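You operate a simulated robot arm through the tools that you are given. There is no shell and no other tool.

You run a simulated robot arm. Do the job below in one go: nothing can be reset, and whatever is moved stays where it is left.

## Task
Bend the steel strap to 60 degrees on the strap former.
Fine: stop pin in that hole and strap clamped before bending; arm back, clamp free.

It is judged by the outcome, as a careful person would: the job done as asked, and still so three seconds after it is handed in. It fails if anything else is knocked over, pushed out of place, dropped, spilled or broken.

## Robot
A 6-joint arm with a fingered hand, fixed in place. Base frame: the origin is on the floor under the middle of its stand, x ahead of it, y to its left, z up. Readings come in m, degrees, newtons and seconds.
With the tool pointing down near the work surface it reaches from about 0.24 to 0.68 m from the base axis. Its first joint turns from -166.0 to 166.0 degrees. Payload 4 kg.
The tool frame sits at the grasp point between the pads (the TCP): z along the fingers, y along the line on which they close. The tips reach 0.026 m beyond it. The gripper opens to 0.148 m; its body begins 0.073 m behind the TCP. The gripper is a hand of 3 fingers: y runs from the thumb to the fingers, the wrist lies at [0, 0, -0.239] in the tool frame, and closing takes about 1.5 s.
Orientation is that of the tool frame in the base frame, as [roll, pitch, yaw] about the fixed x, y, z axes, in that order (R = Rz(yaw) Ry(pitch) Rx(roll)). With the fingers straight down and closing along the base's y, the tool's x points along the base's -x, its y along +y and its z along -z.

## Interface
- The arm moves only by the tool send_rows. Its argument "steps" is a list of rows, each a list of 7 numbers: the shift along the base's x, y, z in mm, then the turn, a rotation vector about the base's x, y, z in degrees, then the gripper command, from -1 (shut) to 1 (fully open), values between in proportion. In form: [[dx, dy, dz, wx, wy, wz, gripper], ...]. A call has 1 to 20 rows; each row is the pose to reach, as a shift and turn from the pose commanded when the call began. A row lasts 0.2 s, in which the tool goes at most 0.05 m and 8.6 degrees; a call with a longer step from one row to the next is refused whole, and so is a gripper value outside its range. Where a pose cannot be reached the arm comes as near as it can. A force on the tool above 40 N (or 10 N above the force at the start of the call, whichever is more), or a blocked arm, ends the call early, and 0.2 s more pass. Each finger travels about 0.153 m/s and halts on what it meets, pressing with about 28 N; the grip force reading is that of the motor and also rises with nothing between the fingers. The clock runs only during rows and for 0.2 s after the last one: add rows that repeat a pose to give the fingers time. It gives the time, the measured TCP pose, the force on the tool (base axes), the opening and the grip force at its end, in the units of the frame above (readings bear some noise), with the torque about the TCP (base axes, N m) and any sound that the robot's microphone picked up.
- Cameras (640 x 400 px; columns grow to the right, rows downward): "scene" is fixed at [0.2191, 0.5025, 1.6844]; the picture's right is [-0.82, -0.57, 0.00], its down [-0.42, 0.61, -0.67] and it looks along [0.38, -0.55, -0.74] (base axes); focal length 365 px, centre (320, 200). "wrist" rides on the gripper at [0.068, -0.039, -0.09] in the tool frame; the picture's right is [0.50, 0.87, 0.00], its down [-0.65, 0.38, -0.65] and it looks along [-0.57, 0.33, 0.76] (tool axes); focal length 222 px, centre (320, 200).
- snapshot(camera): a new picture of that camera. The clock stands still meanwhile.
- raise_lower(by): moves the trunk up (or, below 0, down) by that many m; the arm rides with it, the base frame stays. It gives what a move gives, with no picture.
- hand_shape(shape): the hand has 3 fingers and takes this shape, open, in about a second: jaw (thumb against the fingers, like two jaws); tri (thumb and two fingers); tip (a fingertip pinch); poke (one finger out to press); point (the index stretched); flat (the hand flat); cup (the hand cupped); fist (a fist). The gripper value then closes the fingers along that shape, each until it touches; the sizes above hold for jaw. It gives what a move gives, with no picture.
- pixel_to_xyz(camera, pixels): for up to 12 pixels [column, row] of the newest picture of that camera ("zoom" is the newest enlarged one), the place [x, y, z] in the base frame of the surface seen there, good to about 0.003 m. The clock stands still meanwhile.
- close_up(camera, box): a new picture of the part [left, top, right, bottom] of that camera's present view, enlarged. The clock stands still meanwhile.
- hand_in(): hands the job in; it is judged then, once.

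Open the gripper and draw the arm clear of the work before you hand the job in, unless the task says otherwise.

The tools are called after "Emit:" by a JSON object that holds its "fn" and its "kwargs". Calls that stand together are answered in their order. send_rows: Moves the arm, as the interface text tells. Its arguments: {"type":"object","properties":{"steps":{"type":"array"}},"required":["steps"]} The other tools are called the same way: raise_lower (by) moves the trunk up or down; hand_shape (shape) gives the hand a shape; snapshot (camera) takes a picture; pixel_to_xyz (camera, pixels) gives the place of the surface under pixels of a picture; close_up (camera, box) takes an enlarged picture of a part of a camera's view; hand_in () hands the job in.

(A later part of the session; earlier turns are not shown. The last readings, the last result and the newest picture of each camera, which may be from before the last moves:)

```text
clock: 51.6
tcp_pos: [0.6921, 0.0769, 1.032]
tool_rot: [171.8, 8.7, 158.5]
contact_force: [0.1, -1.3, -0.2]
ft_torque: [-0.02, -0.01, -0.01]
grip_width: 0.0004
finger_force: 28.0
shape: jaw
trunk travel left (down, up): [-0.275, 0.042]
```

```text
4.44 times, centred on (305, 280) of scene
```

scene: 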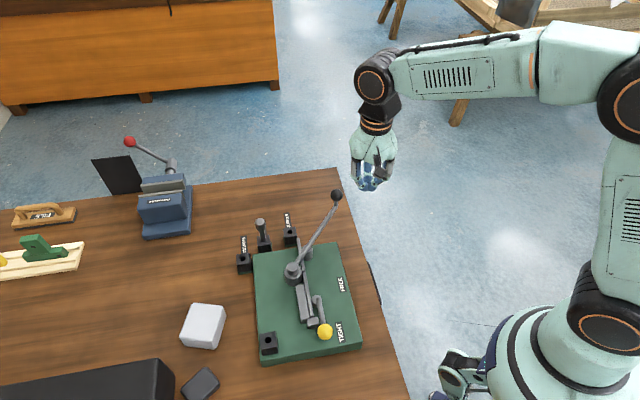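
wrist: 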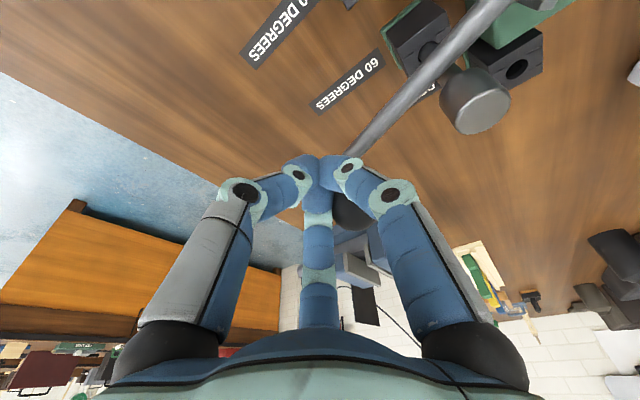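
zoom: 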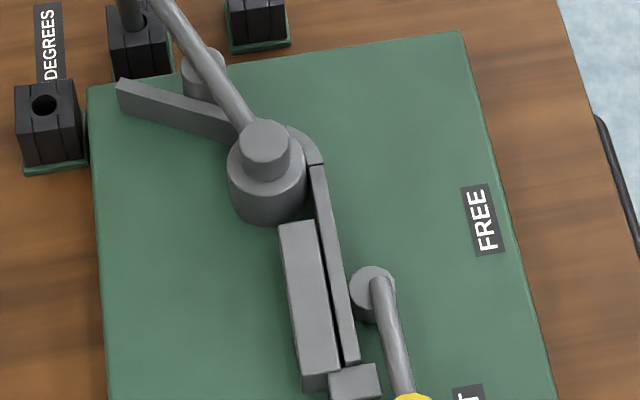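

The bent leg's top runs from (122,83) to (228,117) and the clamped part from (318,175) to (350,358). I measure points on both.

Emit:
{"fn": "pixel_to_xyz", "kwargs": {"camera": "zoom", "pixels": [[124, 84], [140, 89], [156, 94], [172, 99], [188, 104], [204, 109], [218, 114], [319, 185], [327, 230], [335, 275], [342, 315], [348, 350]]}}

```text
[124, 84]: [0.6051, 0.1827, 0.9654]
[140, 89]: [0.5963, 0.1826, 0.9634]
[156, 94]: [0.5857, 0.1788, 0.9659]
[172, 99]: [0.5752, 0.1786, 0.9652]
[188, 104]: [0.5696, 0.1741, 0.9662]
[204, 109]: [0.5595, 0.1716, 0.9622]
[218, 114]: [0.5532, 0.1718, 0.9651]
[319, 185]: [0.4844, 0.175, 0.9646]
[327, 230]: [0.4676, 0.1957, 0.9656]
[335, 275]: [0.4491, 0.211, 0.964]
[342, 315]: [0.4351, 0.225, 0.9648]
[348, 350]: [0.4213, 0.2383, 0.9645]
```

The bend now reads about 58.6 degrees (leg at +13.5, clamped part at -45.1). The pin is not yet firmly loaded, so I press on in tiny steps until the force rises.

Emit:
{"fn": "send_rows", "kwargs": {"steps": [[0.3, 0.6, 0, 0, 0, 0.2, -1], [0.6, 1.2, 0, 0, 0, 0.4, -1], [0.6, 1.2, 0, 0, 0, 0.4, -1]]}}

Emit:
{"fn": "close_up", "kwargs": {"camera": "scene", "box": [250, 190, 310, 260]}}

```text
clock: 52.4
tcp_pos: [0.6939, 0.0765, 1.0324]
tool_rot: [171.7, 8.8, 158.9]
contact_force: [0.6, -1.1, -0.4]
ft_torque: [0.0, 0.03, -0.01]
grip_width: 0.0
finger_force: 28.0
shape: jaw
trunk travel left (down, up): [-0.275, 0.042]
```

```text
5.71 times, centred on (280, 225) of scene
```

zoom: 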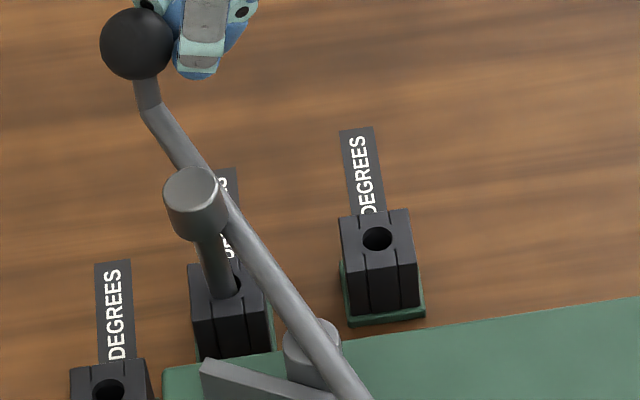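

The force is still only about 1 N and the pin has shifted by just one more pixel. I keep on by another 1.3 mm.

Emit:
{"fn": "send_rows", "kwargs": {"steps": [[0.3, 0.6, 0, 0, 0, 0.2, -1], [0.6, 1.2, 0, 0, 0, 0.4, -1], [0.6, 1.2, 0, 0, 0, 0.4, -1]]}}

Emit:
{"fn": "close_up", "kwargs": {"camera": "scene", "box": [250, 190, 310, 260]}}

```text
clock: 53.2
tcp_pos: [0.6944, 0.0791, 1.0321]
tool_rot: [171.7, 8.8, 159.3]
contact_force: [-0.5, -2.1, 0.9]
ft_torque: [-0.02, -0.02, -0.04]
grip_width: 0.0001
finger_force: 27.6
shape: jaw
trunk travel left (down, up): [-0.275, 0.042]
```

```text
5.71 times, centred on (280, 225) of scene
```

zoom: 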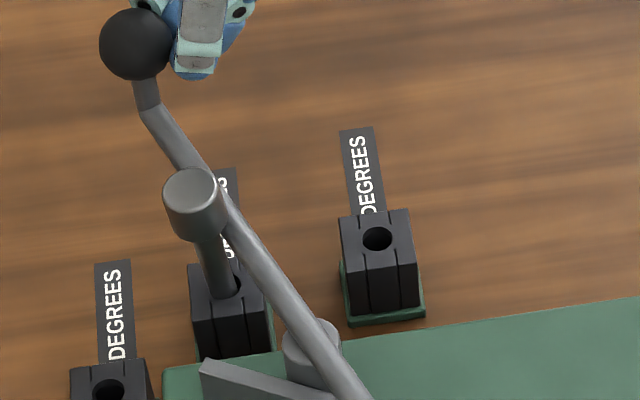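

The knob and pin hardly moved in this last step (head 191 to 190), so the lever is about at its stop. One more small push confirms firmness by force.

Emit:
{"fn": "send_rows", "kwargs": {"steps": [[0.3, 0.6, 0, 0, 0, 0.2, -1], [0.6, 1.2, 0, 0, 0, 0.4, -1], [0.8, 1.8, 0, 0, 0, 0.4, -1], [0.8, 1.8, 0, 0, 0, 0.4, -1]]}}

Emit:
{"fn": "close_up", "kwargs": {"camera": "scene", "box": [250, 190, 310, 260]}}

```text
clock: 54.2
tcp_pos: [0.6935, 0.0792, 1.0317]
tool_rot: [171.6, 8.8, 159.7]
contact_force: [0.5, -5.9, 0.5]
ft_torque: [-0.01, -0.04, -0.06]
grip_width: 0.0
finger_force: 27.8
shape: jaw
trunk travel left (down, up): [-0.275, 0.042]
```

```text
5.71 times, centred on (280, 225) of scene
```

zoom: 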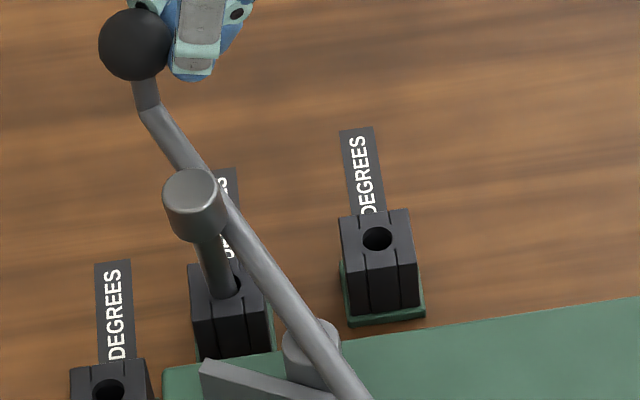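

The force rose to 6 N with knob and pin no longer moving, so the lever is hard against the stop pin. I measure the bend once more before drawing the lever back.

Emit:
{"fn": "close_up", "kwargs": {"camera": "scene", "box": [265, 235, 345, 325]}}

Emit:
{"fn": "pixel_to_xyz", "kwargs": {"camera": "zoom", "pixels": [[122, 84], [138, 89], [154, 94], [170, 99], [186, 104], [202, 109], [216, 114], [319, 185], [327, 230], [335, 275], [342, 315], [348, 350]]}}

Emit:
{"fn": "snapshot", "kwargs": {"camera": "wrist"}}

```text
4.44 times, centred on (305, 280) of scene
```

zoom: 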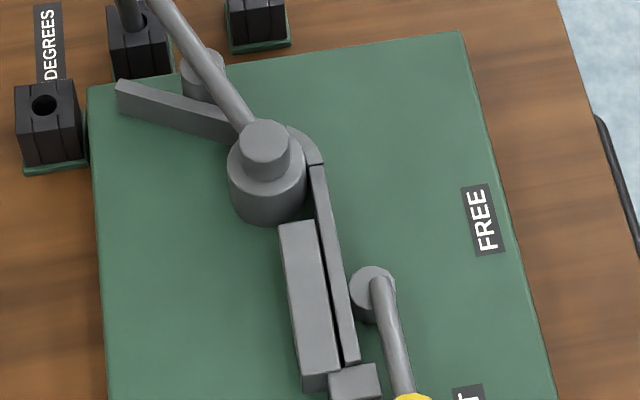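

```text
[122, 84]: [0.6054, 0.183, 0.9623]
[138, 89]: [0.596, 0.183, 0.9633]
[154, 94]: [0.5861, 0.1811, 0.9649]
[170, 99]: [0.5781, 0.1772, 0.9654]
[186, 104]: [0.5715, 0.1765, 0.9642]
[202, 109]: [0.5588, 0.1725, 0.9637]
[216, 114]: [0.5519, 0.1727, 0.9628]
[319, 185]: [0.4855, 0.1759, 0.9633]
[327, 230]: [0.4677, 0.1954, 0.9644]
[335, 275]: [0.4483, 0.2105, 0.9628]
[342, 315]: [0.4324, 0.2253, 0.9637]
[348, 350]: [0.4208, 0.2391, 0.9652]
```

```text
taken
```

wrist: 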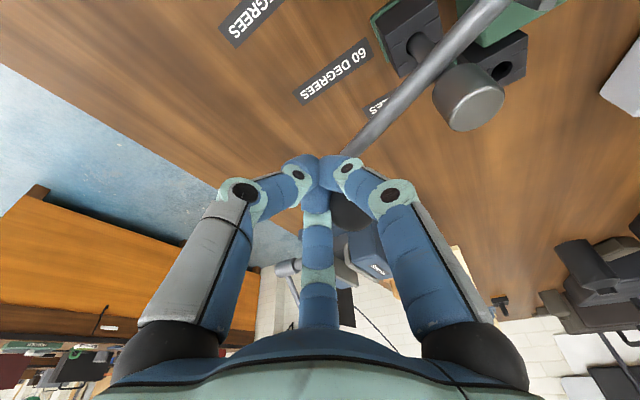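

The lever is firmly at the stop and the bend stands near 59–60 degrees. Now I back the hand off the knob, rise above it, tilt a bit more for reach, and part-open the fingers so I can take hold of the knob to draw the lever back.

Emit:
{"fn": "send_rows", "kwargs": {"steps": [[-3, -5, 0, 0, 0, 0, -1], [-6, -10, 3, 0, 0, 0, -1], [-7, -11, 25, 0, -2, 0, -1], [-9, -9, 50, 0, -4, 0, -0.7], [-12, 0, 65, 0, -6, 0, -0.4], [-13.6, 10, 65, 0, -8, 0, -0.15], [-13.6, 16, 65, 0, -8, 0, -0.15], [-13.6, 16, 65, 0, -8, 0, -0.15]]}}

Emit:
{"fn": "snapshot", "kwargs": {"camera": "wrist"}}

Emit:
{"fn": "close_up", "kwargs": {"camera": "scene", "box": [210, 130, 350, 290]}}

```text
clock: 56.0
tcp_pos: [0.679, 0.0959, 1.0976]
tool_rot: [168.9, 16.3, 159.1]
contact_force: [0.3, -0.4, 0.4]
ft_torque: [0.01, 0.0, 0.01]
grip_width: 0.0625
finger_force: 0.1
shape: jaw
trunk travel left (down, up): [-0.275, 0.042]
```

```text
taken
```

wrist: 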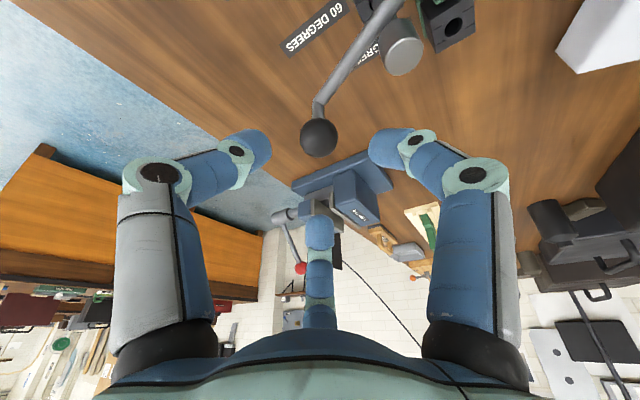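

```text
2.50 times, centred on (280, 210) of scene
```

zoom: 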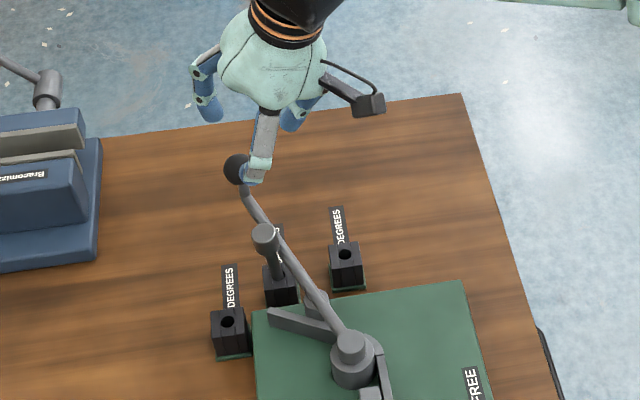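

The knob sits at (319,138) in the wrist view, right on the tool axis between the fingers. I measure it to set the approach depth.

Emit:
{"fn": "pixel_to_xyz", "kwargs": {"camera": "wrist", "pixels": [[319, 138], [306, 138], [332, 138], [319, 125], [319, 151], [330, 90], [360, 60], [403, 55]]}}

Emit:
{"fn": "pixel_to_xyz", "kwargs": {"camera": "zoom", "pixels": [[235, 168], [265, 237], [290, 262], [262, 215]]}}

```text
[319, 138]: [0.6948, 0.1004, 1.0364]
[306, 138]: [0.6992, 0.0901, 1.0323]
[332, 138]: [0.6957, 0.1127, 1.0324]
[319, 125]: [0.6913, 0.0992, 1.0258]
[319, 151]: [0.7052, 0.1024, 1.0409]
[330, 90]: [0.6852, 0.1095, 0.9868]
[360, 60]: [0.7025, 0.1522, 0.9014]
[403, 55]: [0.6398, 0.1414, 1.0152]
```

```text
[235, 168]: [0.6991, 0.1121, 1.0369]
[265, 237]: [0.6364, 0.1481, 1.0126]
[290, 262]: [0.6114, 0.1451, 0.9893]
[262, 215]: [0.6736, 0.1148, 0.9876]
```

The knob centre comes out at about (0.7065, 0.104, 1.025), 77 mm along the tool axis. I go down 69 mm along that axis so the part-open fingers surround the ball.

Emit:
{"fn": "send_rows", "kwargs": {"steps": [[5, 1.6, -12.5, 0, 0, 0, -0.15], [10, 3.2, -26, 0, 0, 0, -0.15], [15, 4.6, -39, 0, 0, 0, -0.15], [19.5, 6, -51, 0, 0, 0, -0.15], [22.5, 6.9, -59.5, 0, 0, 0, -0.15], [24, 7.3, -64.4, 0, 0, 0, -0.15], [24, 7.3, -64.4, 0, 0, 0, -0.15]]}}

Emit:
{"fn": "snapshot", "kwargs": {"camera": "wrist"}}

Emit:
{"fn": "close_up", "kwargs": {"camera": "scene", "box": [210, 130, 350, 290]}}

```text
clock: 57.6
tcp_pos: [0.705, 0.1037, 1.0328]
tool_rot: [168.9, 16.3, 159.1]
contact_force: [-0.2, 0.3, -0.6]
ft_torque: [-0.02, -0.01, 0.0]
grip_width: 0.0627
finger_force: 0.0
shape: jaw
trunk travel left (down, up): [-0.275, 0.042]
```

```text
taken
```

wrist: 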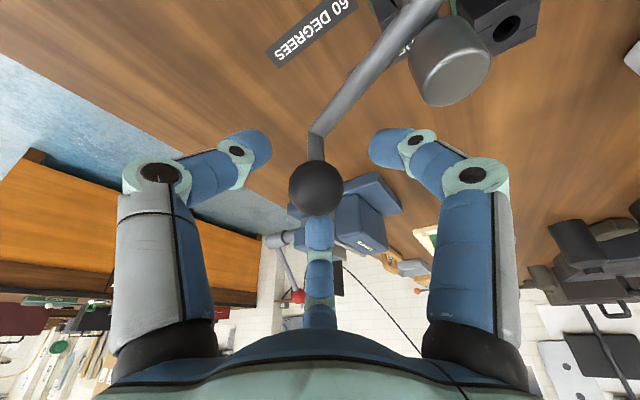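

```text
2.50 times, centred on (280, 210) of scene
```

zoom: 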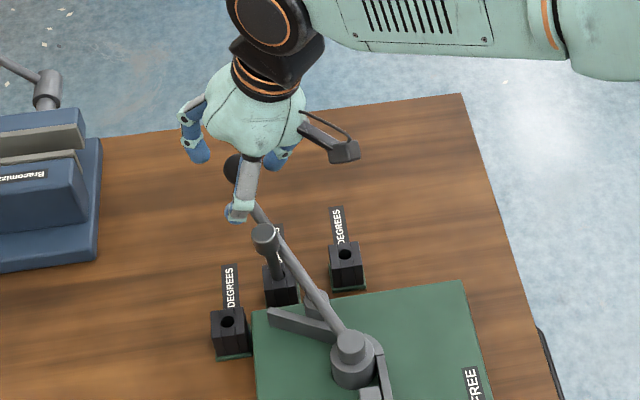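

The ball is between the three fingers at (316,187). I close gradually to about 38 mm and check for contact.

Emit:
{"fn": "send_rows", "kwargs": {"steps": [[0, 0, 0, 0, 0, 0, -0.3], [0, 0, 0, 0, 0, 0, -0.4], [0, 0, 0, 0, 0, 0, -0.48], [0, 0, 0, 0, 0, 0, -0.48]]}}

Emit:
{"fn": "snapshot", "kwargs": {"camera": "wrist"}}

Emit:
{"fn": "close_up", "kwargs": {"camera": "scene", "box": [210, 130, 310, 250]}}

```text
clock: 58.6
tcp_pos: [0.7041, 0.1038, 1.0327]
tool_rot: [168.9, 16.3, 159.1]
contact_force: [0.6, -0.6, 0.5]
ft_torque: [0.02, 0.02, -0.03]
grip_width: 0.0389
finger_force: 0.1
shape: jaw
trunk travel left (down, up): [-0.275, 0.042]
```

```text
taken
```

wrist: 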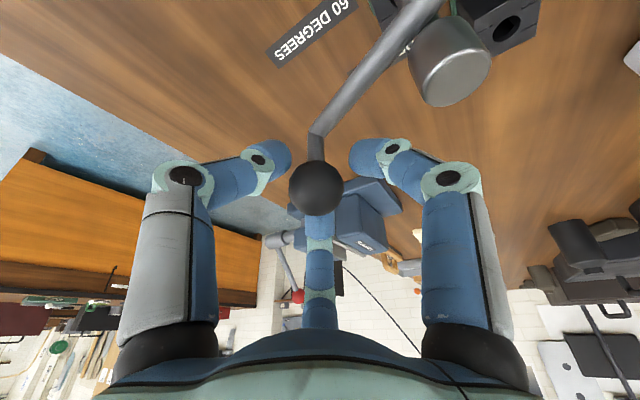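

```text
3.33 times, centred on (260, 190) of scene
```

zoom: 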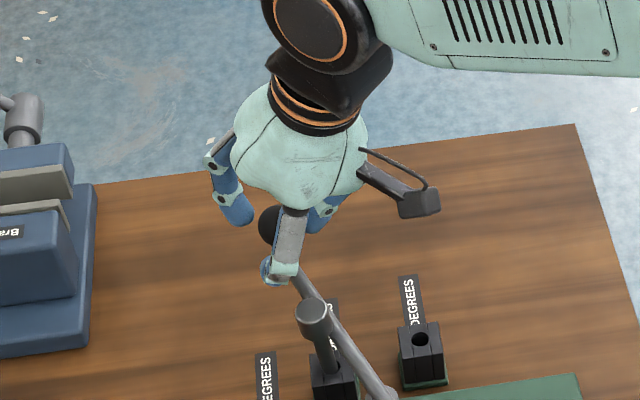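

There is no contact yet and the gap around the ball is closing evenly. I close further, to about 24 mm.

Emit:
{"fn": "send_rows", "kwargs": {"steps": [[0, 0, 0, 0, 0, 0, -0.54], [0, 0, 0, 0, 0, 0, -0.6], [0, 0, 0, 0, 0, 0, -0.66], [0, 0, 0, 0, 0, 0, -0.66]]}}

Emit:
{"fn": "snapshot", "kwargs": {"camera": "wrist"}}

```text
clock: 59.6
tcp_pos: [0.7037, 0.103, 1.0322]
tool_rot: [168.9, 16.3, 159.1]
contact_force: [0.8, -1.0, -0.8]
ft_torque: [-0.02, 0.03, -0.03]
grip_width: 0.0261
finger_force: 0.1
shape: jaw
trunk travel left (down, up): [-0.275, 0.042]
```

```text
taken
```

wrist: 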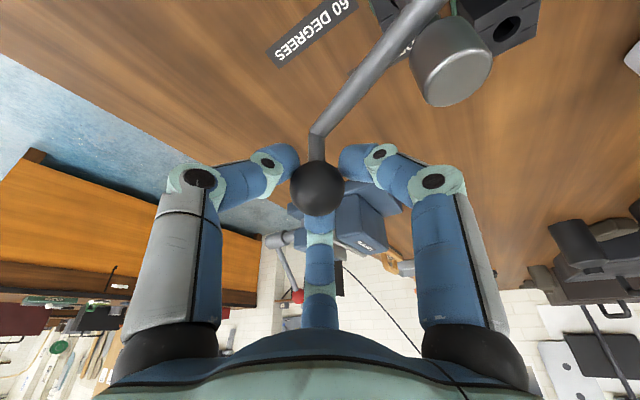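

The fingertips now cage the ball and its post (width 26 mm). I draw the lever back along its arc, turning the hand with it, first 12 degrees to check that it follows.

Emit:
{"fn": "send_rows", "kwargs": {"steps": [[-2.1, -5, 0, 0, 0, -1.5, -0.66], [-4.3, -10, 0, 0, 0, -3, -0.66], [-9.1, -19.8, 0, 0, 0, -6, -0.66], [-14.5, -29.3, 0, 0, 0, -9, -0.66], [-20.3, -38.5, 0, 0, 0, -12, -0.66], [-20.3, -38.5, 0, 0, 0, -12, -0.66]]}}

Emit:
{"fn": "snapshot", "kwargs": {"camera": "wrist"}}

Emit:
{"fn": "close_up", "kwargs": {"camera": "scene", "box": [220, 140, 360, 300]}}

```text
clock: 61.0
tcp_pos: [0.683, 0.064, 1.0337]
tool_rot: [169.0, 16.2, 147.1]
contact_force: [0.6, 0.2, -1.1]
ft_torque: [-0.02, 0.01, 0.01]
grip_width: 0.0257
finger_force: 0.1
shape: jaw
trunk travel left (down, up): [-0.275, 0.042]
```

```text
taken
```

wrist: 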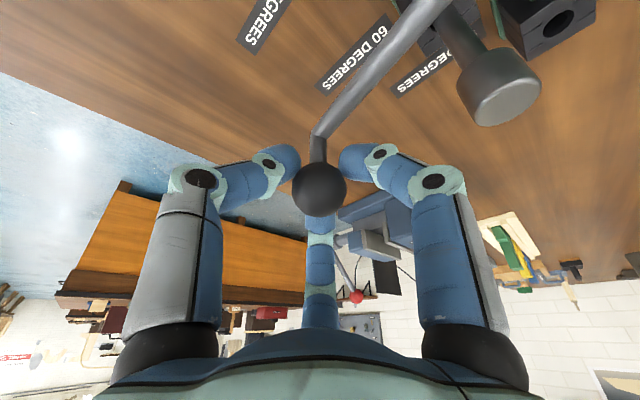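

```text
2.50 times, centred on (290, 220) of scene
```

zoom: 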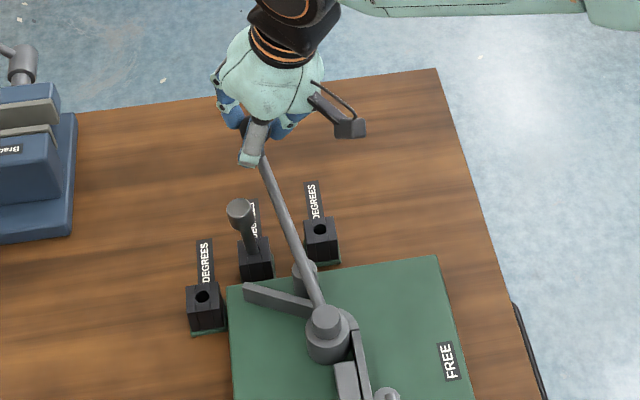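

The lever follows the hand, the strap stays bent and the pin stays in place. I continue back through the next 30 degrees.

Emit:
{"fn": "send_rows", "kwargs": {"steps": [[-6.3, -8.8, 0, 0, 0, -3, -0.66], [-13.1, -17.4, 0, 0, 0, -6, -0.66], [-20.3, -25.5, 0, 0, 0, -9, -0.66], [-28, -33.3, 0, 0, 0, -12, -0.66], [-36, -40.7, 0, 0, 0, -15, -0.66], [-44.4, -47.6, 0, 0, 0, -18, -0.66], [-53.1, -54.1, 0, 0, 0, -21, -0.66], [-62.2, -60.1, 0, 0, 0, -24, -0.66], [-71.6, -65.7, 0, 0, 0, -27, -0.66], [-81.2, -70.7, 0, 0, 0, -30, -0.66], [-81.2, -70.7, 0, 0, 0, -30, -0.66]]}}

Emit:
{"fn": "snapshot", "kwargs": {"camera": "wrist"}}

Emit:
{"fn": "close_up", "kwargs": {"camera": "scene", "box": [220, 140, 380, 320]}}

```text
clock: 63.4
tcp_pos: [0.603, -0.0058, 1.0332]
tool_rot: [168.9, 16.4, 117.1]
contact_force: [1.3, -1.0, -1.3]
ft_torque: [0.0, 0.0, 0.0]
grip_width: 0.0256
finger_force: 0.1
shape: jaw
trunk travel left (down, up): [-0.275, 0.042]
```

```text
taken
```

wrist: 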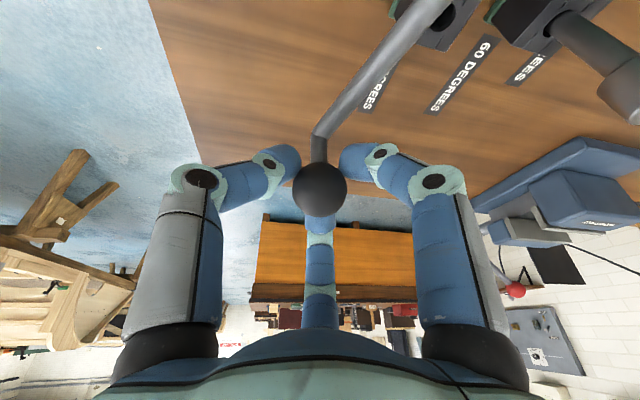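

```text
2.22 times, centred on (300, 230) of scene
```

zoom: 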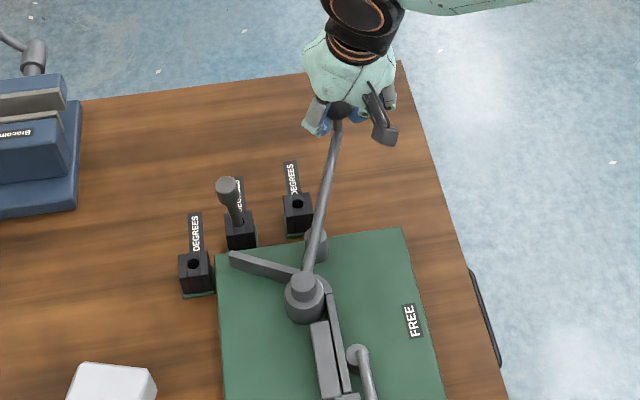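

The lever is two thirds back and well caged at (320,190). I continue toward the rest position with a slower finish.

Emit:
{"fn": "send_rows", "kwargs": {"steps": [[-9.9, -4.6, 0, 0, 0, -3, -0.66], [-20.1, -8.6, 0, 0, 0, -6, -0.66], [-30.4, -12, 0, 0, 0, -9, -0.66], [-40.9, -15, 0, 0, 0, -12, -0.66], [-51.5, -17.3, 0, 0, 0, -15, -0.66], [-57, -18.2, 0, 0, 0, -16.5, -0.66], [-62.3, -19.1, 0, 0, 0, -18, -0.66], [-62.3, -19.1, 0, 0, 0, -18, -0.66]]}}

Emit:
{"fn": "snapshot", "kwargs": {"camera": "wrist"}}

Emit:
{"fn": "close_up", "kwargs": {"camera": "scene", "box": [240, 150, 380, 310]}}

```text
clock: 65.2
tcp_pos: [0.5406, -0.0247, 1.0326]
tool_rot: [169.0, 16.3, 99.1]
contact_force: [-1.0, 0.4, -2.0]
ft_torque: [0.03, -0.01, -0.02]
grip_width: 0.0256
finger_force: 0.0
shape: jaw
trunk travel left (down, up): [-0.275, 0.042]
```

```text
taken
```

wrist: 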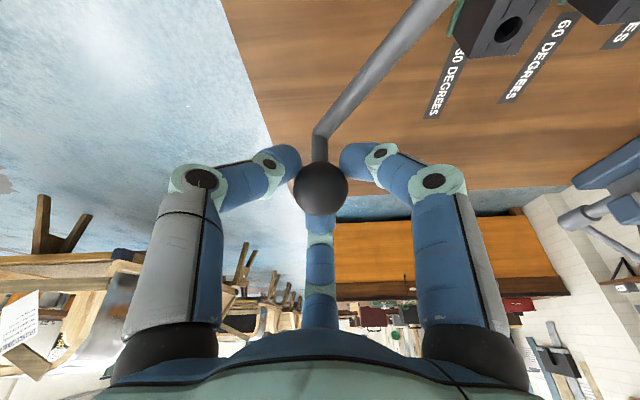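

```text
2.50 times, centred on (310, 230) of scene
```

zoom: 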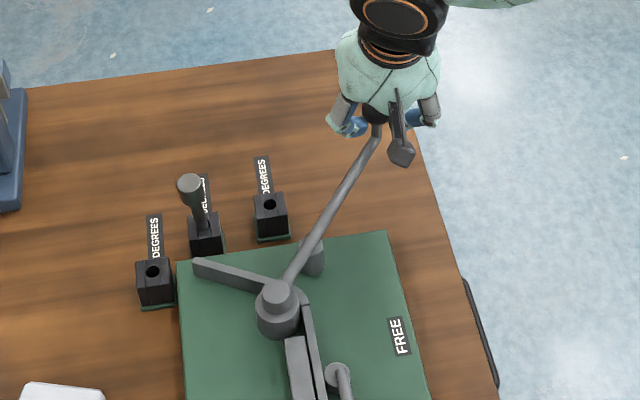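

The lever is within a few degrees of its rest position. I finish in 1-degree steps and watch for the rest stop.

Emit:
{"fn": "send_rows", "kwargs": {"steps": [[-2.7, -0.4, 0, 0, 0, -0.75, -0.66], [-5.4, -0.7, 0, 0, 0, -1.5, -0.66], [-8.1, -1, 0, 0, 0, -2.25, -0.66], [-10.8, -1.3, 0, 0, 0, -3, -0.66], [-13.5, -1.5, 0, 0, 0, -3.75, -0.66], [-16.2, -1.7, 0, 0, 0, -4.5, -0.66], [-16.2, -1.7, 0, 0, 0, -4.5, -0.66]]}}

Emit:
{"fn": "snapshot", "kwargs": {"camera": "wrist"}}

Emit:
{"fn": "close_up", "kwargs": {"camera": "scene", "box": [220, 180, 390, 370]}}

```text
clock: 66.8
tcp_pos: [0.5253, -0.027, 1.0325]
tool_rot: [169.0, 16.3, 94.5]
contact_force: [3.4, 0.2, -0.7]
ft_torque: [-0.01, -0.07, -0.02]
grip_width: 0.0258
finger_force: 0.1
shape: jaw
trunk travel left (down, up): [-0.275, 0.042]
```

```text
taken
```

wrist: 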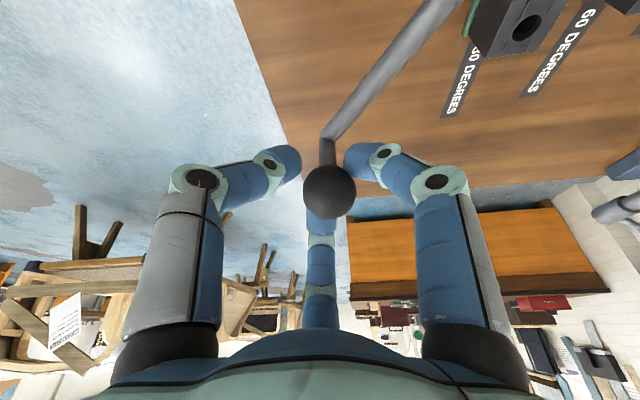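

```text
2.11 times, centred on (305, 275) of scene
```

zoom: 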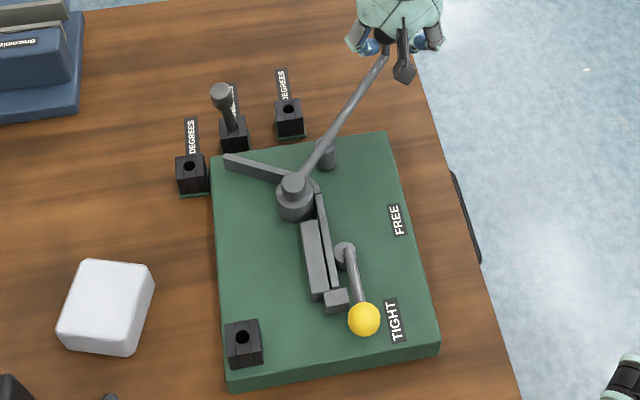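

The ball shifted in the cage to (330,190) with 3 N, so the lever has come to its rest stop, at the same place as at the start. I open the fingers, then withdraw along the tool axis.

Emit:
{"fn": "send_rows", "kwargs": {"steps": [[3, 0.2, 0, 0, 0, 0, -0.66], [3, 0.2, 0, 0, 0, 0, -0.5], [3, 0.2, 0, 0, 0, 0, -0.3], [3, 0.2, 0, 0, 0, 0, -0.1], [3, 0.2, 0, 0, 0, 0, -0.1], [0, 4, 13, 0, 0, 0, -0.1], [-4, 9, 31, 0, 0, 0, -0.1], [-8, 13.5, 48, 0, 0, 0, -0.1], [-12, 18, 66, 0, 0, 0, -0.1], [-14, 22, 90, 0, 0, 0, -0.1], [-14, 22, 90, 0, 0, 0, -0.1]]}}

Emit:
{"fn": "snapshot", "kwargs": {"camera": "scene"}}

Emit:
{"fn": "snapshot", "kwargs": {"camera": "wrist"}}

```text
clock: 69.2
tcp_pos: [0.5086, -0.0048, 1.1229]
tool_rot: [169.0, 16.3, 94.6]
contact_force: [-0.6, 0.1, -0.2]
ft_torque: [-0.02, 0.0, -0.01]
grip_width: 0.0664
finger_force: 0.0
shape: jaw
trunk travel left (down, up): [-0.275, 0.042]
```

```text
taken
```

scene: 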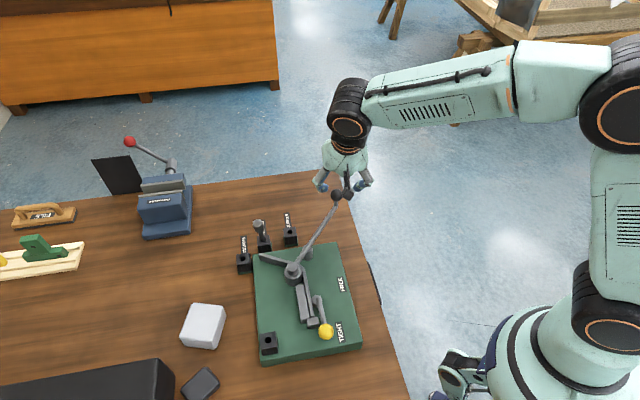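

```text
taken
```

wrist: 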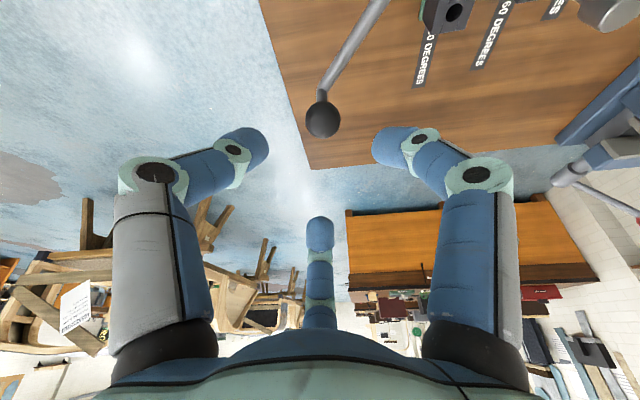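

The lever is home and the hand is clear above its knob. Next comes freeing the clamp: I first straighten the tool and close the hand while moving back over the plate at a safe height.

Emit:
{"fn": "send_rows", "kwargs": {"steps": [[-10, 15, 8, 3.8, 3.1, 0, -0.4], [-20, 30, 16, 7.6, 6.2, 0, -0.7], [-30, 45, 20, 11.4, 9.3, 0, -1], [-40, 60, 20, 15.2, 12.4, 0, -1], [-40, 60, 20, 15.2, 12.4, 0, -1]]}}

Emit:
{"fn": "close_up", "kwargs": {"camera": "scene", "box": [270, 250, 370, 360]}}

Emit:
{"fn": "pixel_to_xyz", "kwargs": {"camera": "zoom", "pixels": [[339, 331], [300, 235], [310, 270], [293, 295], [275, 290], [315, 288], [293, 282], [295, 312], [395, 350], [385, 150]]}}

```text
clock: 70.4
tcp_pos: [0.4702, 0.0553, 1.1438]
tool_rot: [-180.0, -0.2, 96.3]
contact_force: [-0.2, 0.2, -0.2]
ft_torque: [0.01, 0.01, 0.0]
grip_width: 0.0003
finger_force: 27.8
shape: jaw
trunk travel left (down, up): [-0.275, 0.042]
```

```text
3.64 times, centred on (320, 305) of scene
```

zoom: 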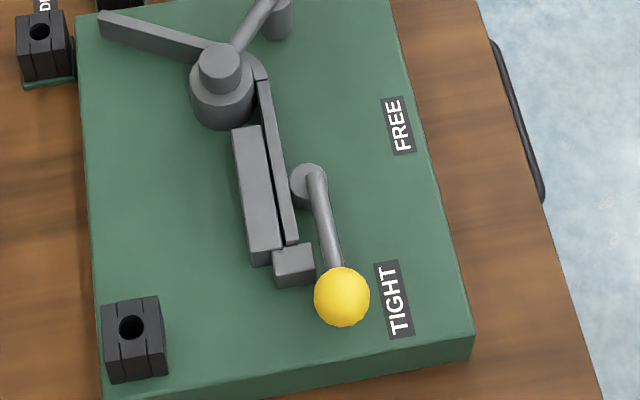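

```text
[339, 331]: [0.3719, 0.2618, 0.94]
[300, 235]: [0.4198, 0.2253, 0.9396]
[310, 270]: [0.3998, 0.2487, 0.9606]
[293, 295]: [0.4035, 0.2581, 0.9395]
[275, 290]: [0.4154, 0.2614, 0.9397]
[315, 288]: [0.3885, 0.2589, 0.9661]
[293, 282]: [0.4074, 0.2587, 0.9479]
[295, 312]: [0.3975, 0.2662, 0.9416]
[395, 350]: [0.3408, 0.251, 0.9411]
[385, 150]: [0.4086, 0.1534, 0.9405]
```

The tool is upright again. I measure the knob at (342,297) and the stop block at (293,258) in this close-up.

Emit:
{"fn": "pixel_to_xyz", "kwargs": {"camera": "zoom", "pixels": [[342, 297], [318, 297], [366, 297], [342, 272], [342, 322], [293, 258], [275, 255], [312, 262], [306, 246], [280, 268], [316, 175], [325, 220]]}}

Emit:
{"fn": "snapshot", "kwargs": {"camera": "wrist"}}

```text
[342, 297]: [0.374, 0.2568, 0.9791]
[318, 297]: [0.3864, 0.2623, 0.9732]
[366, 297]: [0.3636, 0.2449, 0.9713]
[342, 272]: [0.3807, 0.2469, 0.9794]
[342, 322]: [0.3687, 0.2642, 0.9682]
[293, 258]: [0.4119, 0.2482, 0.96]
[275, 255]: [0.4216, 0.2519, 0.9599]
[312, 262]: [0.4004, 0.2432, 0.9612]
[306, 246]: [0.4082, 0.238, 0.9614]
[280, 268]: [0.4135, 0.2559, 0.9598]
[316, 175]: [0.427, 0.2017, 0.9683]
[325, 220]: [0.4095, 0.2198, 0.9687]
```

```text
taken
```

wrist: 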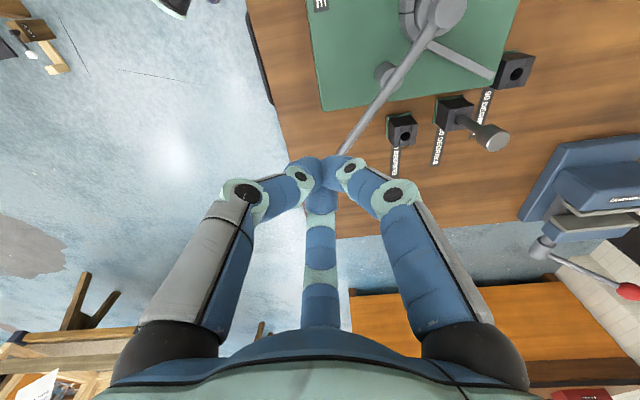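

The knob centre is (0.377, 0.252, 0.965), at base angle 135 degrees from the hub, and the stop block is at (0.411, 0.247). I carry the closed hand over to behind the knob on its +y side, turning it +124 degrees so a finger pocket faces the knob.

Emit:
{"fn": "send_rows", "kwargs": {"steps": [[-4.6, 15.5, 0, 0, 0, 7.7, -1], [-9.3, 31, 0, 0, 0, 15.5, -1], [-13.9, 46.6, 0, 0, 0, 23.2, -1], [-18.6, 62.1, 0, 0, 0, 30.9, -1], [-23.2, 77.6, 0, 0, 0, 38.7, -1], [-27.8, 93.2, 0, 0, 0, 46.4, -1], [-32.5, 108.7, 0, 0, 0, 54.1, -1], [-37.1, 124.2, 0, 0, 0, 61.9, -1], [-41.7, 139.7, 0, 0, 0, 69.6, -1], [-46.4, 155.2, 0, 0, 0, 77.3, -1], [-51, 170.8, 0, 0, 0, 85, -1], [-55.7, 186.3, 0, 0, 0, 92.8, -1], [-60.3, 201.8, 0, 0, 0, 100.5, -1], [-64.9, 217.4, 0, 0, 0, 108.2, -1], [-69.6, 232.9, 0, 0, 0, 116, -1], [-74.2, 248.4, 0, 0, 0, 123.7, -1], [-74.2, 248.4, 0, 0, 0, 123.7, -1]]}}

Emit:
{"fn": "snapshot", "kwargs": {"camera": "wrist"}}

Emit:
{"fn": "snapshot", "kwargs": {"camera": "scene"}}

```text
clock: 74.0
tcp_pos: [0.3976, 0.3038, 1.1445]
tool_rot: [179.8, 0.0, -140.0]
contact_force: [-0.3, 0.3, 0.2]
ft_torque: [0.01, 0.02, 0.01]
grip_width: 0.0
finger_force: 27.9
shape: jaw
trunk travel left (down, up): [-0.275, 0.042]
```

```text
taken
```

wrist: 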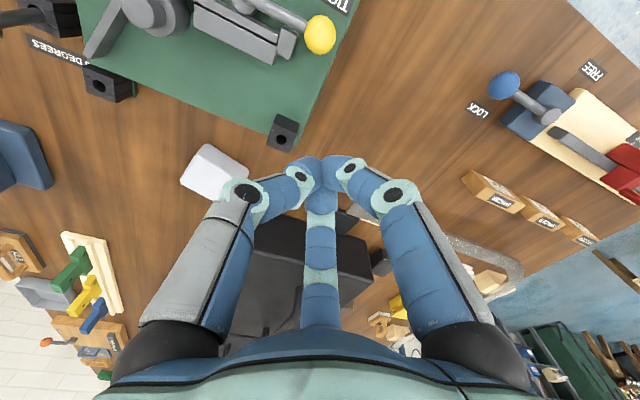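

```text
taken
```

scene: 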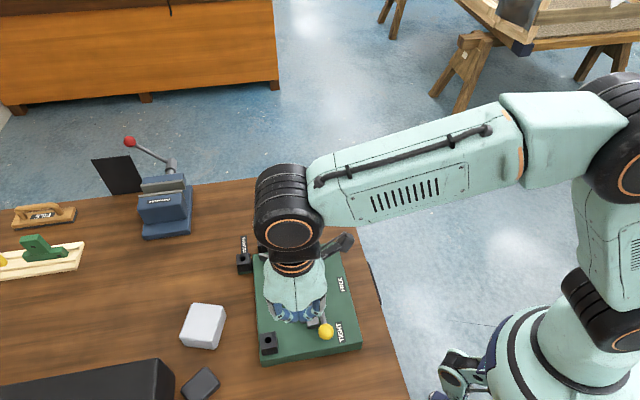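

The knob shows at (320,35), straight ahead of the pocket. I lower the hand to z 0.983 behind the knob.

Emit:
{"fn": "send_rows", "kwargs": {"steps": [[0, 0, -40, 0, 0, 0, -1], [0, 0, -80, 0, 0, 0, -1], [0, 0, -110, 0, 0, 0, -1], [0, 0, -135, 0, 0, 0, -1], [0, 0, -150, 0, 0, 0, -1], [0, 0, -159, 0, 0, 0, -1], [0, 0, -159, 0, 0, 0, -1]]}}

Emit:
{"fn": "snapshot", "kwargs": {"camera": "wrist"}}

Emit:
{"fn": "close_up", "kwargs": {"camera": "scene", "box": [240, 250, 360, 360]}}

```text
clock: 75.6
tcp_pos: [0.3961, 0.3039, 0.985]
tool_rot: [179.9, -0.1, -140.1]
contact_force: [-0.3, -0.3, 0.2]
ft_torque: [0.0, 0.02, 0.01]
grip_width: 0.0
finger_force: 27.6
shape: jaw
trunk travel left (down, up): [-0.275, 0.042]
```

```text
taken
```

wrist: 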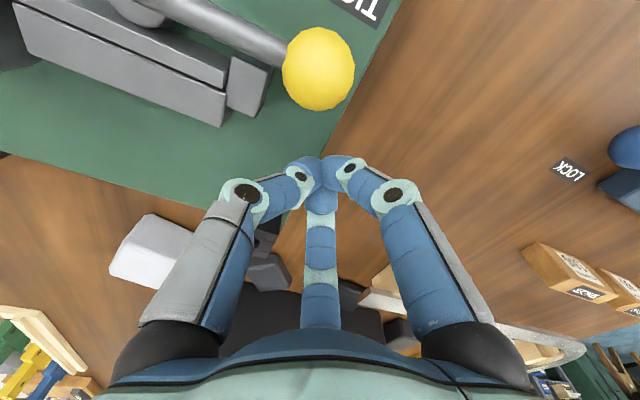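

```text
3.64 times, centred on (300, 305) of scene
```

zoom: 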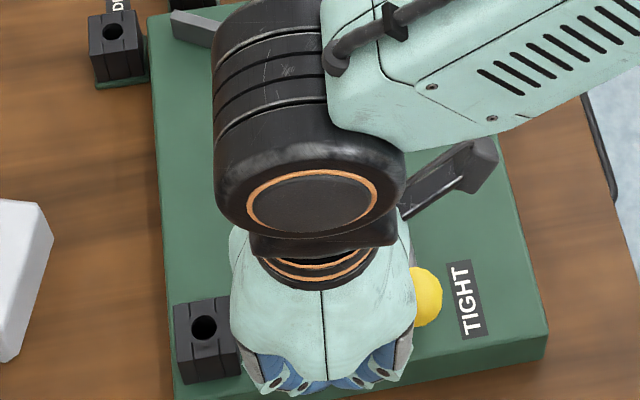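

The knob is at (318,68), straight ahead of the pocket in the wrist view. I move in to touch it and start turning it away from TIGHT.

Emit:
{"fn": "send_rows", "kwargs": {"steps": [[-3, -8, 0, 0, 0, 0, -1], [-5.5, -15, 0, 0, 0, 0, -1], [-7.2, -19.7, 0, 0, 0, 0, -1], [-12, -24.5, 0, 0, 0, 0, -1], [-17.1, -29.2, 0, 0, 0, 0, -1], [-17.1, -29.2, 0, 0, 0, 0, -1]]}}

Emit:
{"fn": "snapshot", "kwargs": {"camera": "wrist"}}

Emit:
{"fn": "close_up", "kwargs": {"camera": "scene", "box": [240, 250, 380, 360]}}

```text
clock: 77.0
tcp_pos: [0.3789, 0.2748, 0.985]
tool_rot: [179.9, 0.0, -140.0]
contact_force: [-0.8, 1.1, 0.6]
ft_torque: [0.02, 0.03, 0.0]
grip_width: 0.0001
finger_force: 27.8
shape: jaw
trunk travel left (down, up): [-0.275, 0.042]
```

```text
taken
```

wrist: 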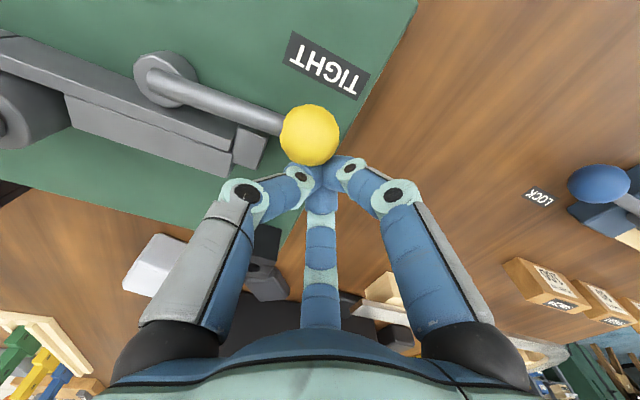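

```text
3.64 times, centred on (310, 305) of scene
```

zoom: 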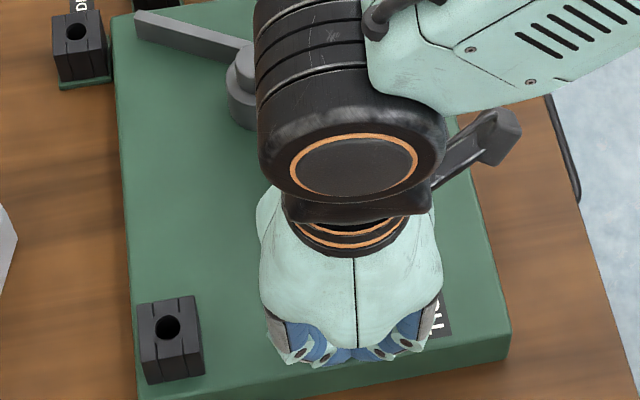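

The knob is now against the pocket at (310,135). I sweep it on toward FREE along its arc.

Emit:
{"fn": "send_rows", "kwargs": {"steps": [[-3.6, -5.5, 0, 0, 0, 0, -1], [-6.6, -11.3, 0, 0, 0, 0, -1], [-9.1, -17.3, 0, 0, 0, 0, -1], [-13.8, -22.8, 0, 0, 0, 5, -1], [-18.2, -28.5, 0, 0, 0, 10, -1], [-21.9, -34.6, 0, 0, 0, 15, -1], [-21.9, -34.6, 0, 0, 0, 15, -1]]}}

Emit:
{"fn": "snapshot", "kwargs": {"camera": "wrist"}}

Emit:
{"fn": "close_up", "kwargs": {"camera": "scene", "box": [240, 220, 380, 360]}}

```text
clock: 78.6
tcp_pos: [0.3571, 0.2397, 0.9835]
tool_rot: [179.8, -0.1, -125.1]
contact_force: [-0.4, -0.4, 0.0]
ft_torque: [-0.01, 0.03, 0.0]
grip_width: 0.0
finger_force: 27.7
shape: jaw
trunk travel left (down, up): [-0.275, 0.042]
```

```text
taken
```

wrist: 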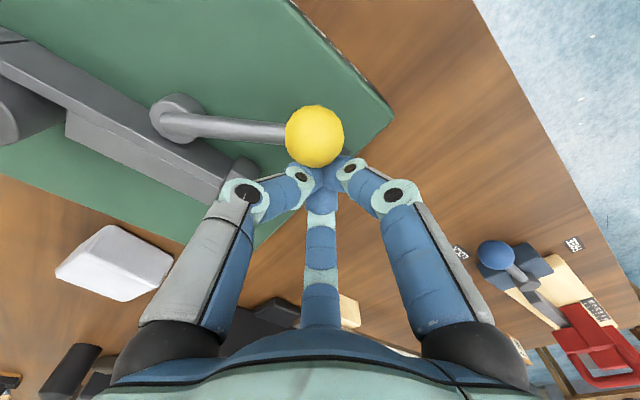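

```text
2.86 times, centred on (310, 290) of scene
```

zoom: 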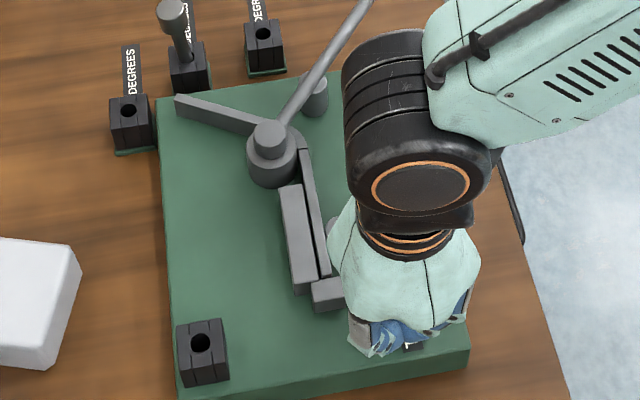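

The handle turns freely with the hand. I continue through its starting angle toward FREE.

Emit:
{"fn": "send_rows", "kwargs": {"steps": [[-3.3, -6.4, 0, 0, 0, 5, -1], [-6, -13, 0, 0, 0, 10, -1], [-8.1, -19.9, 0, 0, 0, 15, -1], [-9.5, -27, 0, 0, 0, 20, -1], [-10.4, -34.2, 0, 0, 0, 25, -1], [-10.7, -41.3, 0, 0, 0, 30, -1], [-10.3, -48.5, 0, 0, 0, 35, -1], [-10.3, -48.5, 0, 0, 0, 35, -1]]}}

Emit:
{"fn": "snapshot", "kwargs": {"camera": "wrist"}}

Emit:
{"fn": "close_up", "kwargs": {"camera": "scene", "box": [240, 200, 400, 360]}}

```text
clock: 80.4
tcp_pos: [0.3453, 0.1895, 0.9843]
tool_rot: [180.0, 0.0, -90.1]
contact_force: [0.2, 0.1, 0.8]
ft_torque: [0.02, -0.03, 0.02]
grip_width: 0.0
finger_force: 27.9
shape: jaw
trunk travel left (down, up): [-0.275, 0.042]
```

```text
taken
```

wrist: 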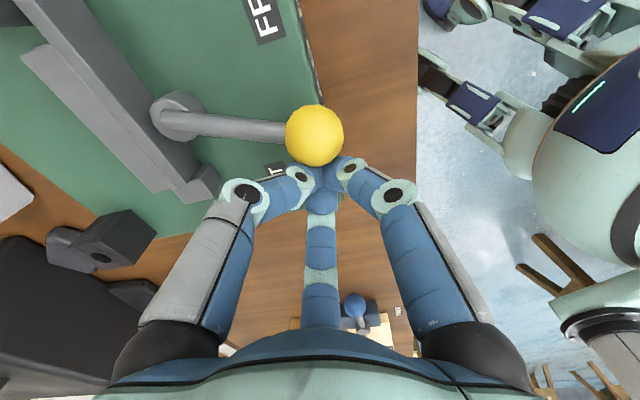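

```text
2.50 times, centred on (320, 280) of scene
```

zoom: 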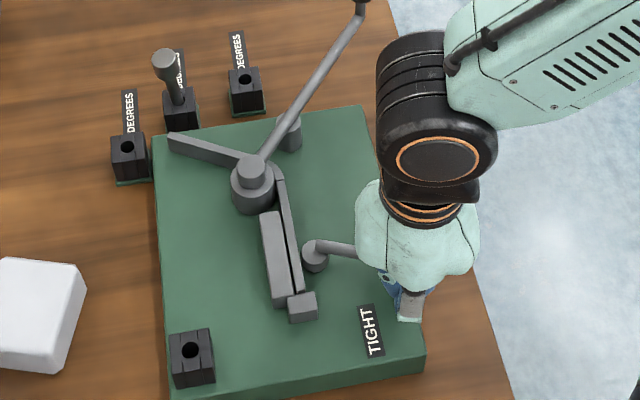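

The handle is nearly back to its starting angle. I push on toward the FREE label, checking for the end of its travel.

Emit:
{"fn": "send_rows", "kwargs": {"steps": [[1.1, -7, 0, 0, 0, 5, -1], [2.6, -14.1, 0, 0, 0, 10, -1], [5, -20.9, 0, 0, 0, 15, -1], [7.8, -27.5, 0, 0, 0, 20, -1], [7.8, -27.5, 0, 0, 0, 20, -1]]}}

Emit:
{"fn": "snapshot", "kwargs": {"camera": "wrist"}}

Emit:
{"fn": "close_up", "kwargs": {"camera": "scene", "box": [240, 200, 400, 360]}}

```text
clock: 81.6
tcp_pos: [0.3497, 0.1685, 0.9832]
tool_rot: [179.9, 0.2, -70.0]
contact_force: [-14.9, 25.7, 4.5]
ft_torque: [0.41, 0.21, 0.19]
grip_width: 0.0002
finger_force: 28.6
shape: jaw
trunk travel left (down, up): [-0.275, 0.042]
stopped in row 5: the force on the tool passed its limit at 42 N (the readings are from after the stop); the commanded pose is now the measured one
```

```text
taken
```

wrist: 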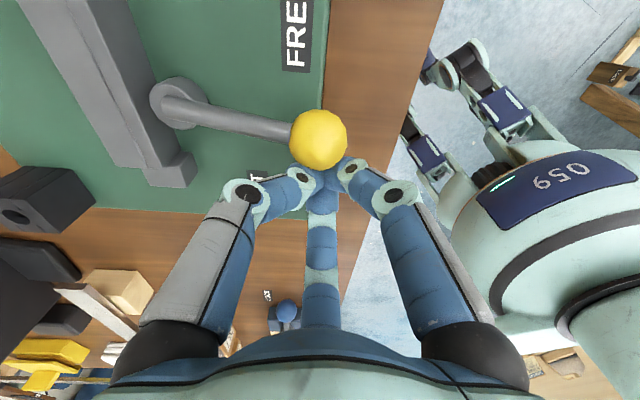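

```text
2.50 times, centred on (320, 280) of scene
```

zoom: 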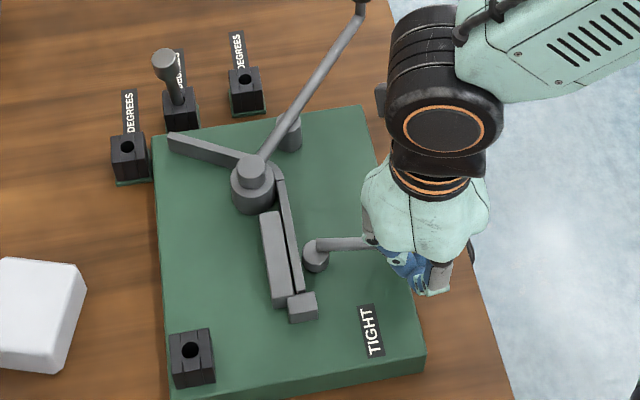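

The force stop at 42 N shows the handle has reached its FREE end, which is also where it began. I back the hand away from the knob and rise.

Emit:
{"fn": "send_rows", "kwargs": {"steps": [[-6, 5, 0, 0, 0, 0, -1], [-14, 12, 0, 0, 0, 0, -1], [-22, 18, 0, 0, 0, 0, -1], [-24, 20, 25, 0, 0, 0, -1], [-24, 20, 60, 0, 0, 0, -1], [-24, 20, 100, 0, 0, 0, -1], [-24, 20, 140, 0, 0, 0, -1], [-24, 20, 180, 0, 0, 0, -1], [-24, 20, 180, 0, 0, 0, -1]]}}

Emit:
{"fn": "snapshot", "kwargs": {"camera": "scene"}}

Emit:
{"fn": "close_up", "kwargs": {"camera": "scene", "box": [220, 180, 390, 370]}}

```text
clock: 83.6
tcp_pos: [0.3308, 0.184, 1.1641]
tool_rot: [179.9, 0.1, -70.0]
contact_force: [0.1, -0.1, -0.2]
ft_torque: [0.0, -0.03, -0.01]
grip_width: 0.0002
finger_force: 27.1
shape: jaw
trunk travel left (down, up): [-0.275, 0.042]
```

```text
taken
```

scene: 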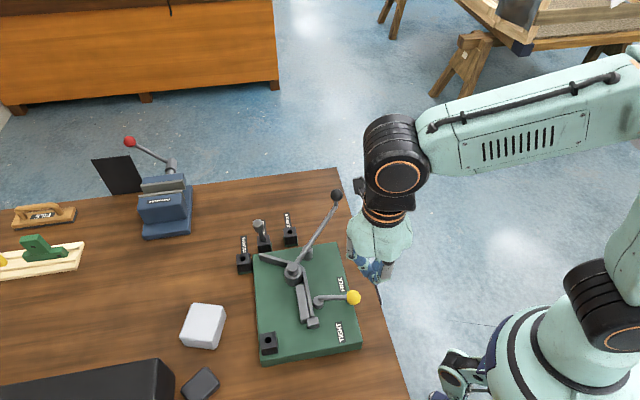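

```text
2.11 times, centred on (305, 275) of scene
```

zoom: 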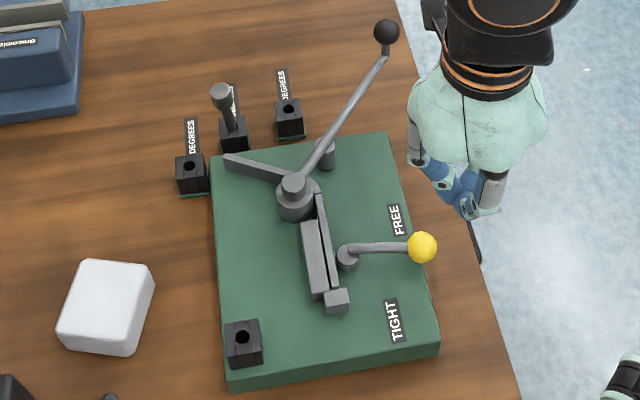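

The lever knob (386,32) and clamp knob (422,247) are exactly where they began, the pin stands in the 60 block, and the strap is bent. I measure the final bend once more in a tight close-up.

Emit:
{"fn": "close_up", "kwargs": {"camera": "scene", "box": [245, 235, 325, 325]}}

Emit:
{"fn": "close_up", "kwargs": {"camera": "scene", "box": [265, 235, 345, 325]}}

Emit:
{"fn": "pixel_to_xyz", "kwargs": {"camera": "zoom", "pixels": [[122, 84], [138, 89], [154, 94], [170, 99], [186, 104], [202, 109], [216, 114], [319, 185], [327, 230], [335, 275], [342, 315], [348, 350]]}}

```text
4.44 times, centred on (285, 280) of scene
```

zoom: 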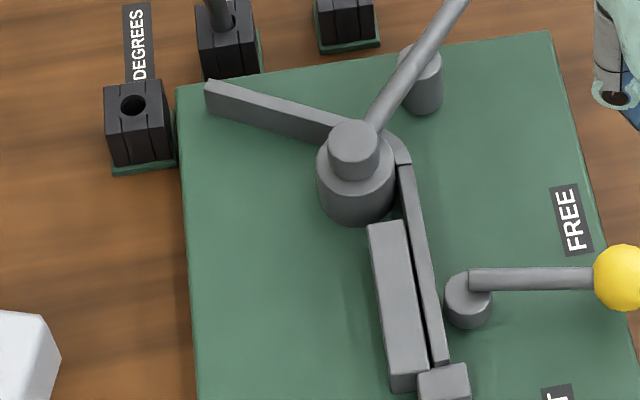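

```text
4.44 times, centred on (305, 280) of scene
```

zoom: 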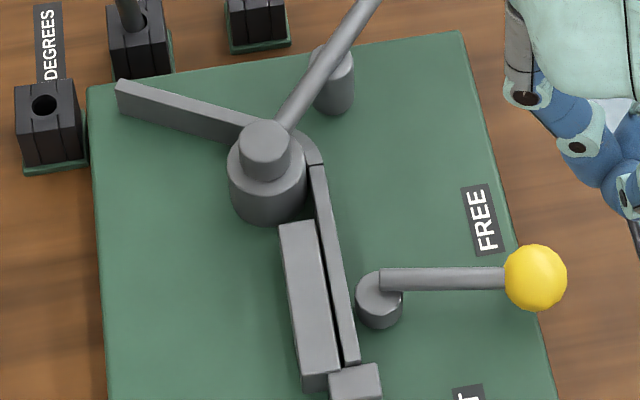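

```text
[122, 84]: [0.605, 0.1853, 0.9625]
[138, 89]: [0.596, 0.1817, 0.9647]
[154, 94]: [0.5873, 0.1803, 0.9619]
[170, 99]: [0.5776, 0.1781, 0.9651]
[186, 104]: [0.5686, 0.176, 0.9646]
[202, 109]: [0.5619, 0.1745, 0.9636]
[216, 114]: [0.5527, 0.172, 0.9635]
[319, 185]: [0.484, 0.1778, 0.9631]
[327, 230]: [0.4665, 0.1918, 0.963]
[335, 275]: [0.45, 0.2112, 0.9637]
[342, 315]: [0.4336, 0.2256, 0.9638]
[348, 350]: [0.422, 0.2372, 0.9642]
```

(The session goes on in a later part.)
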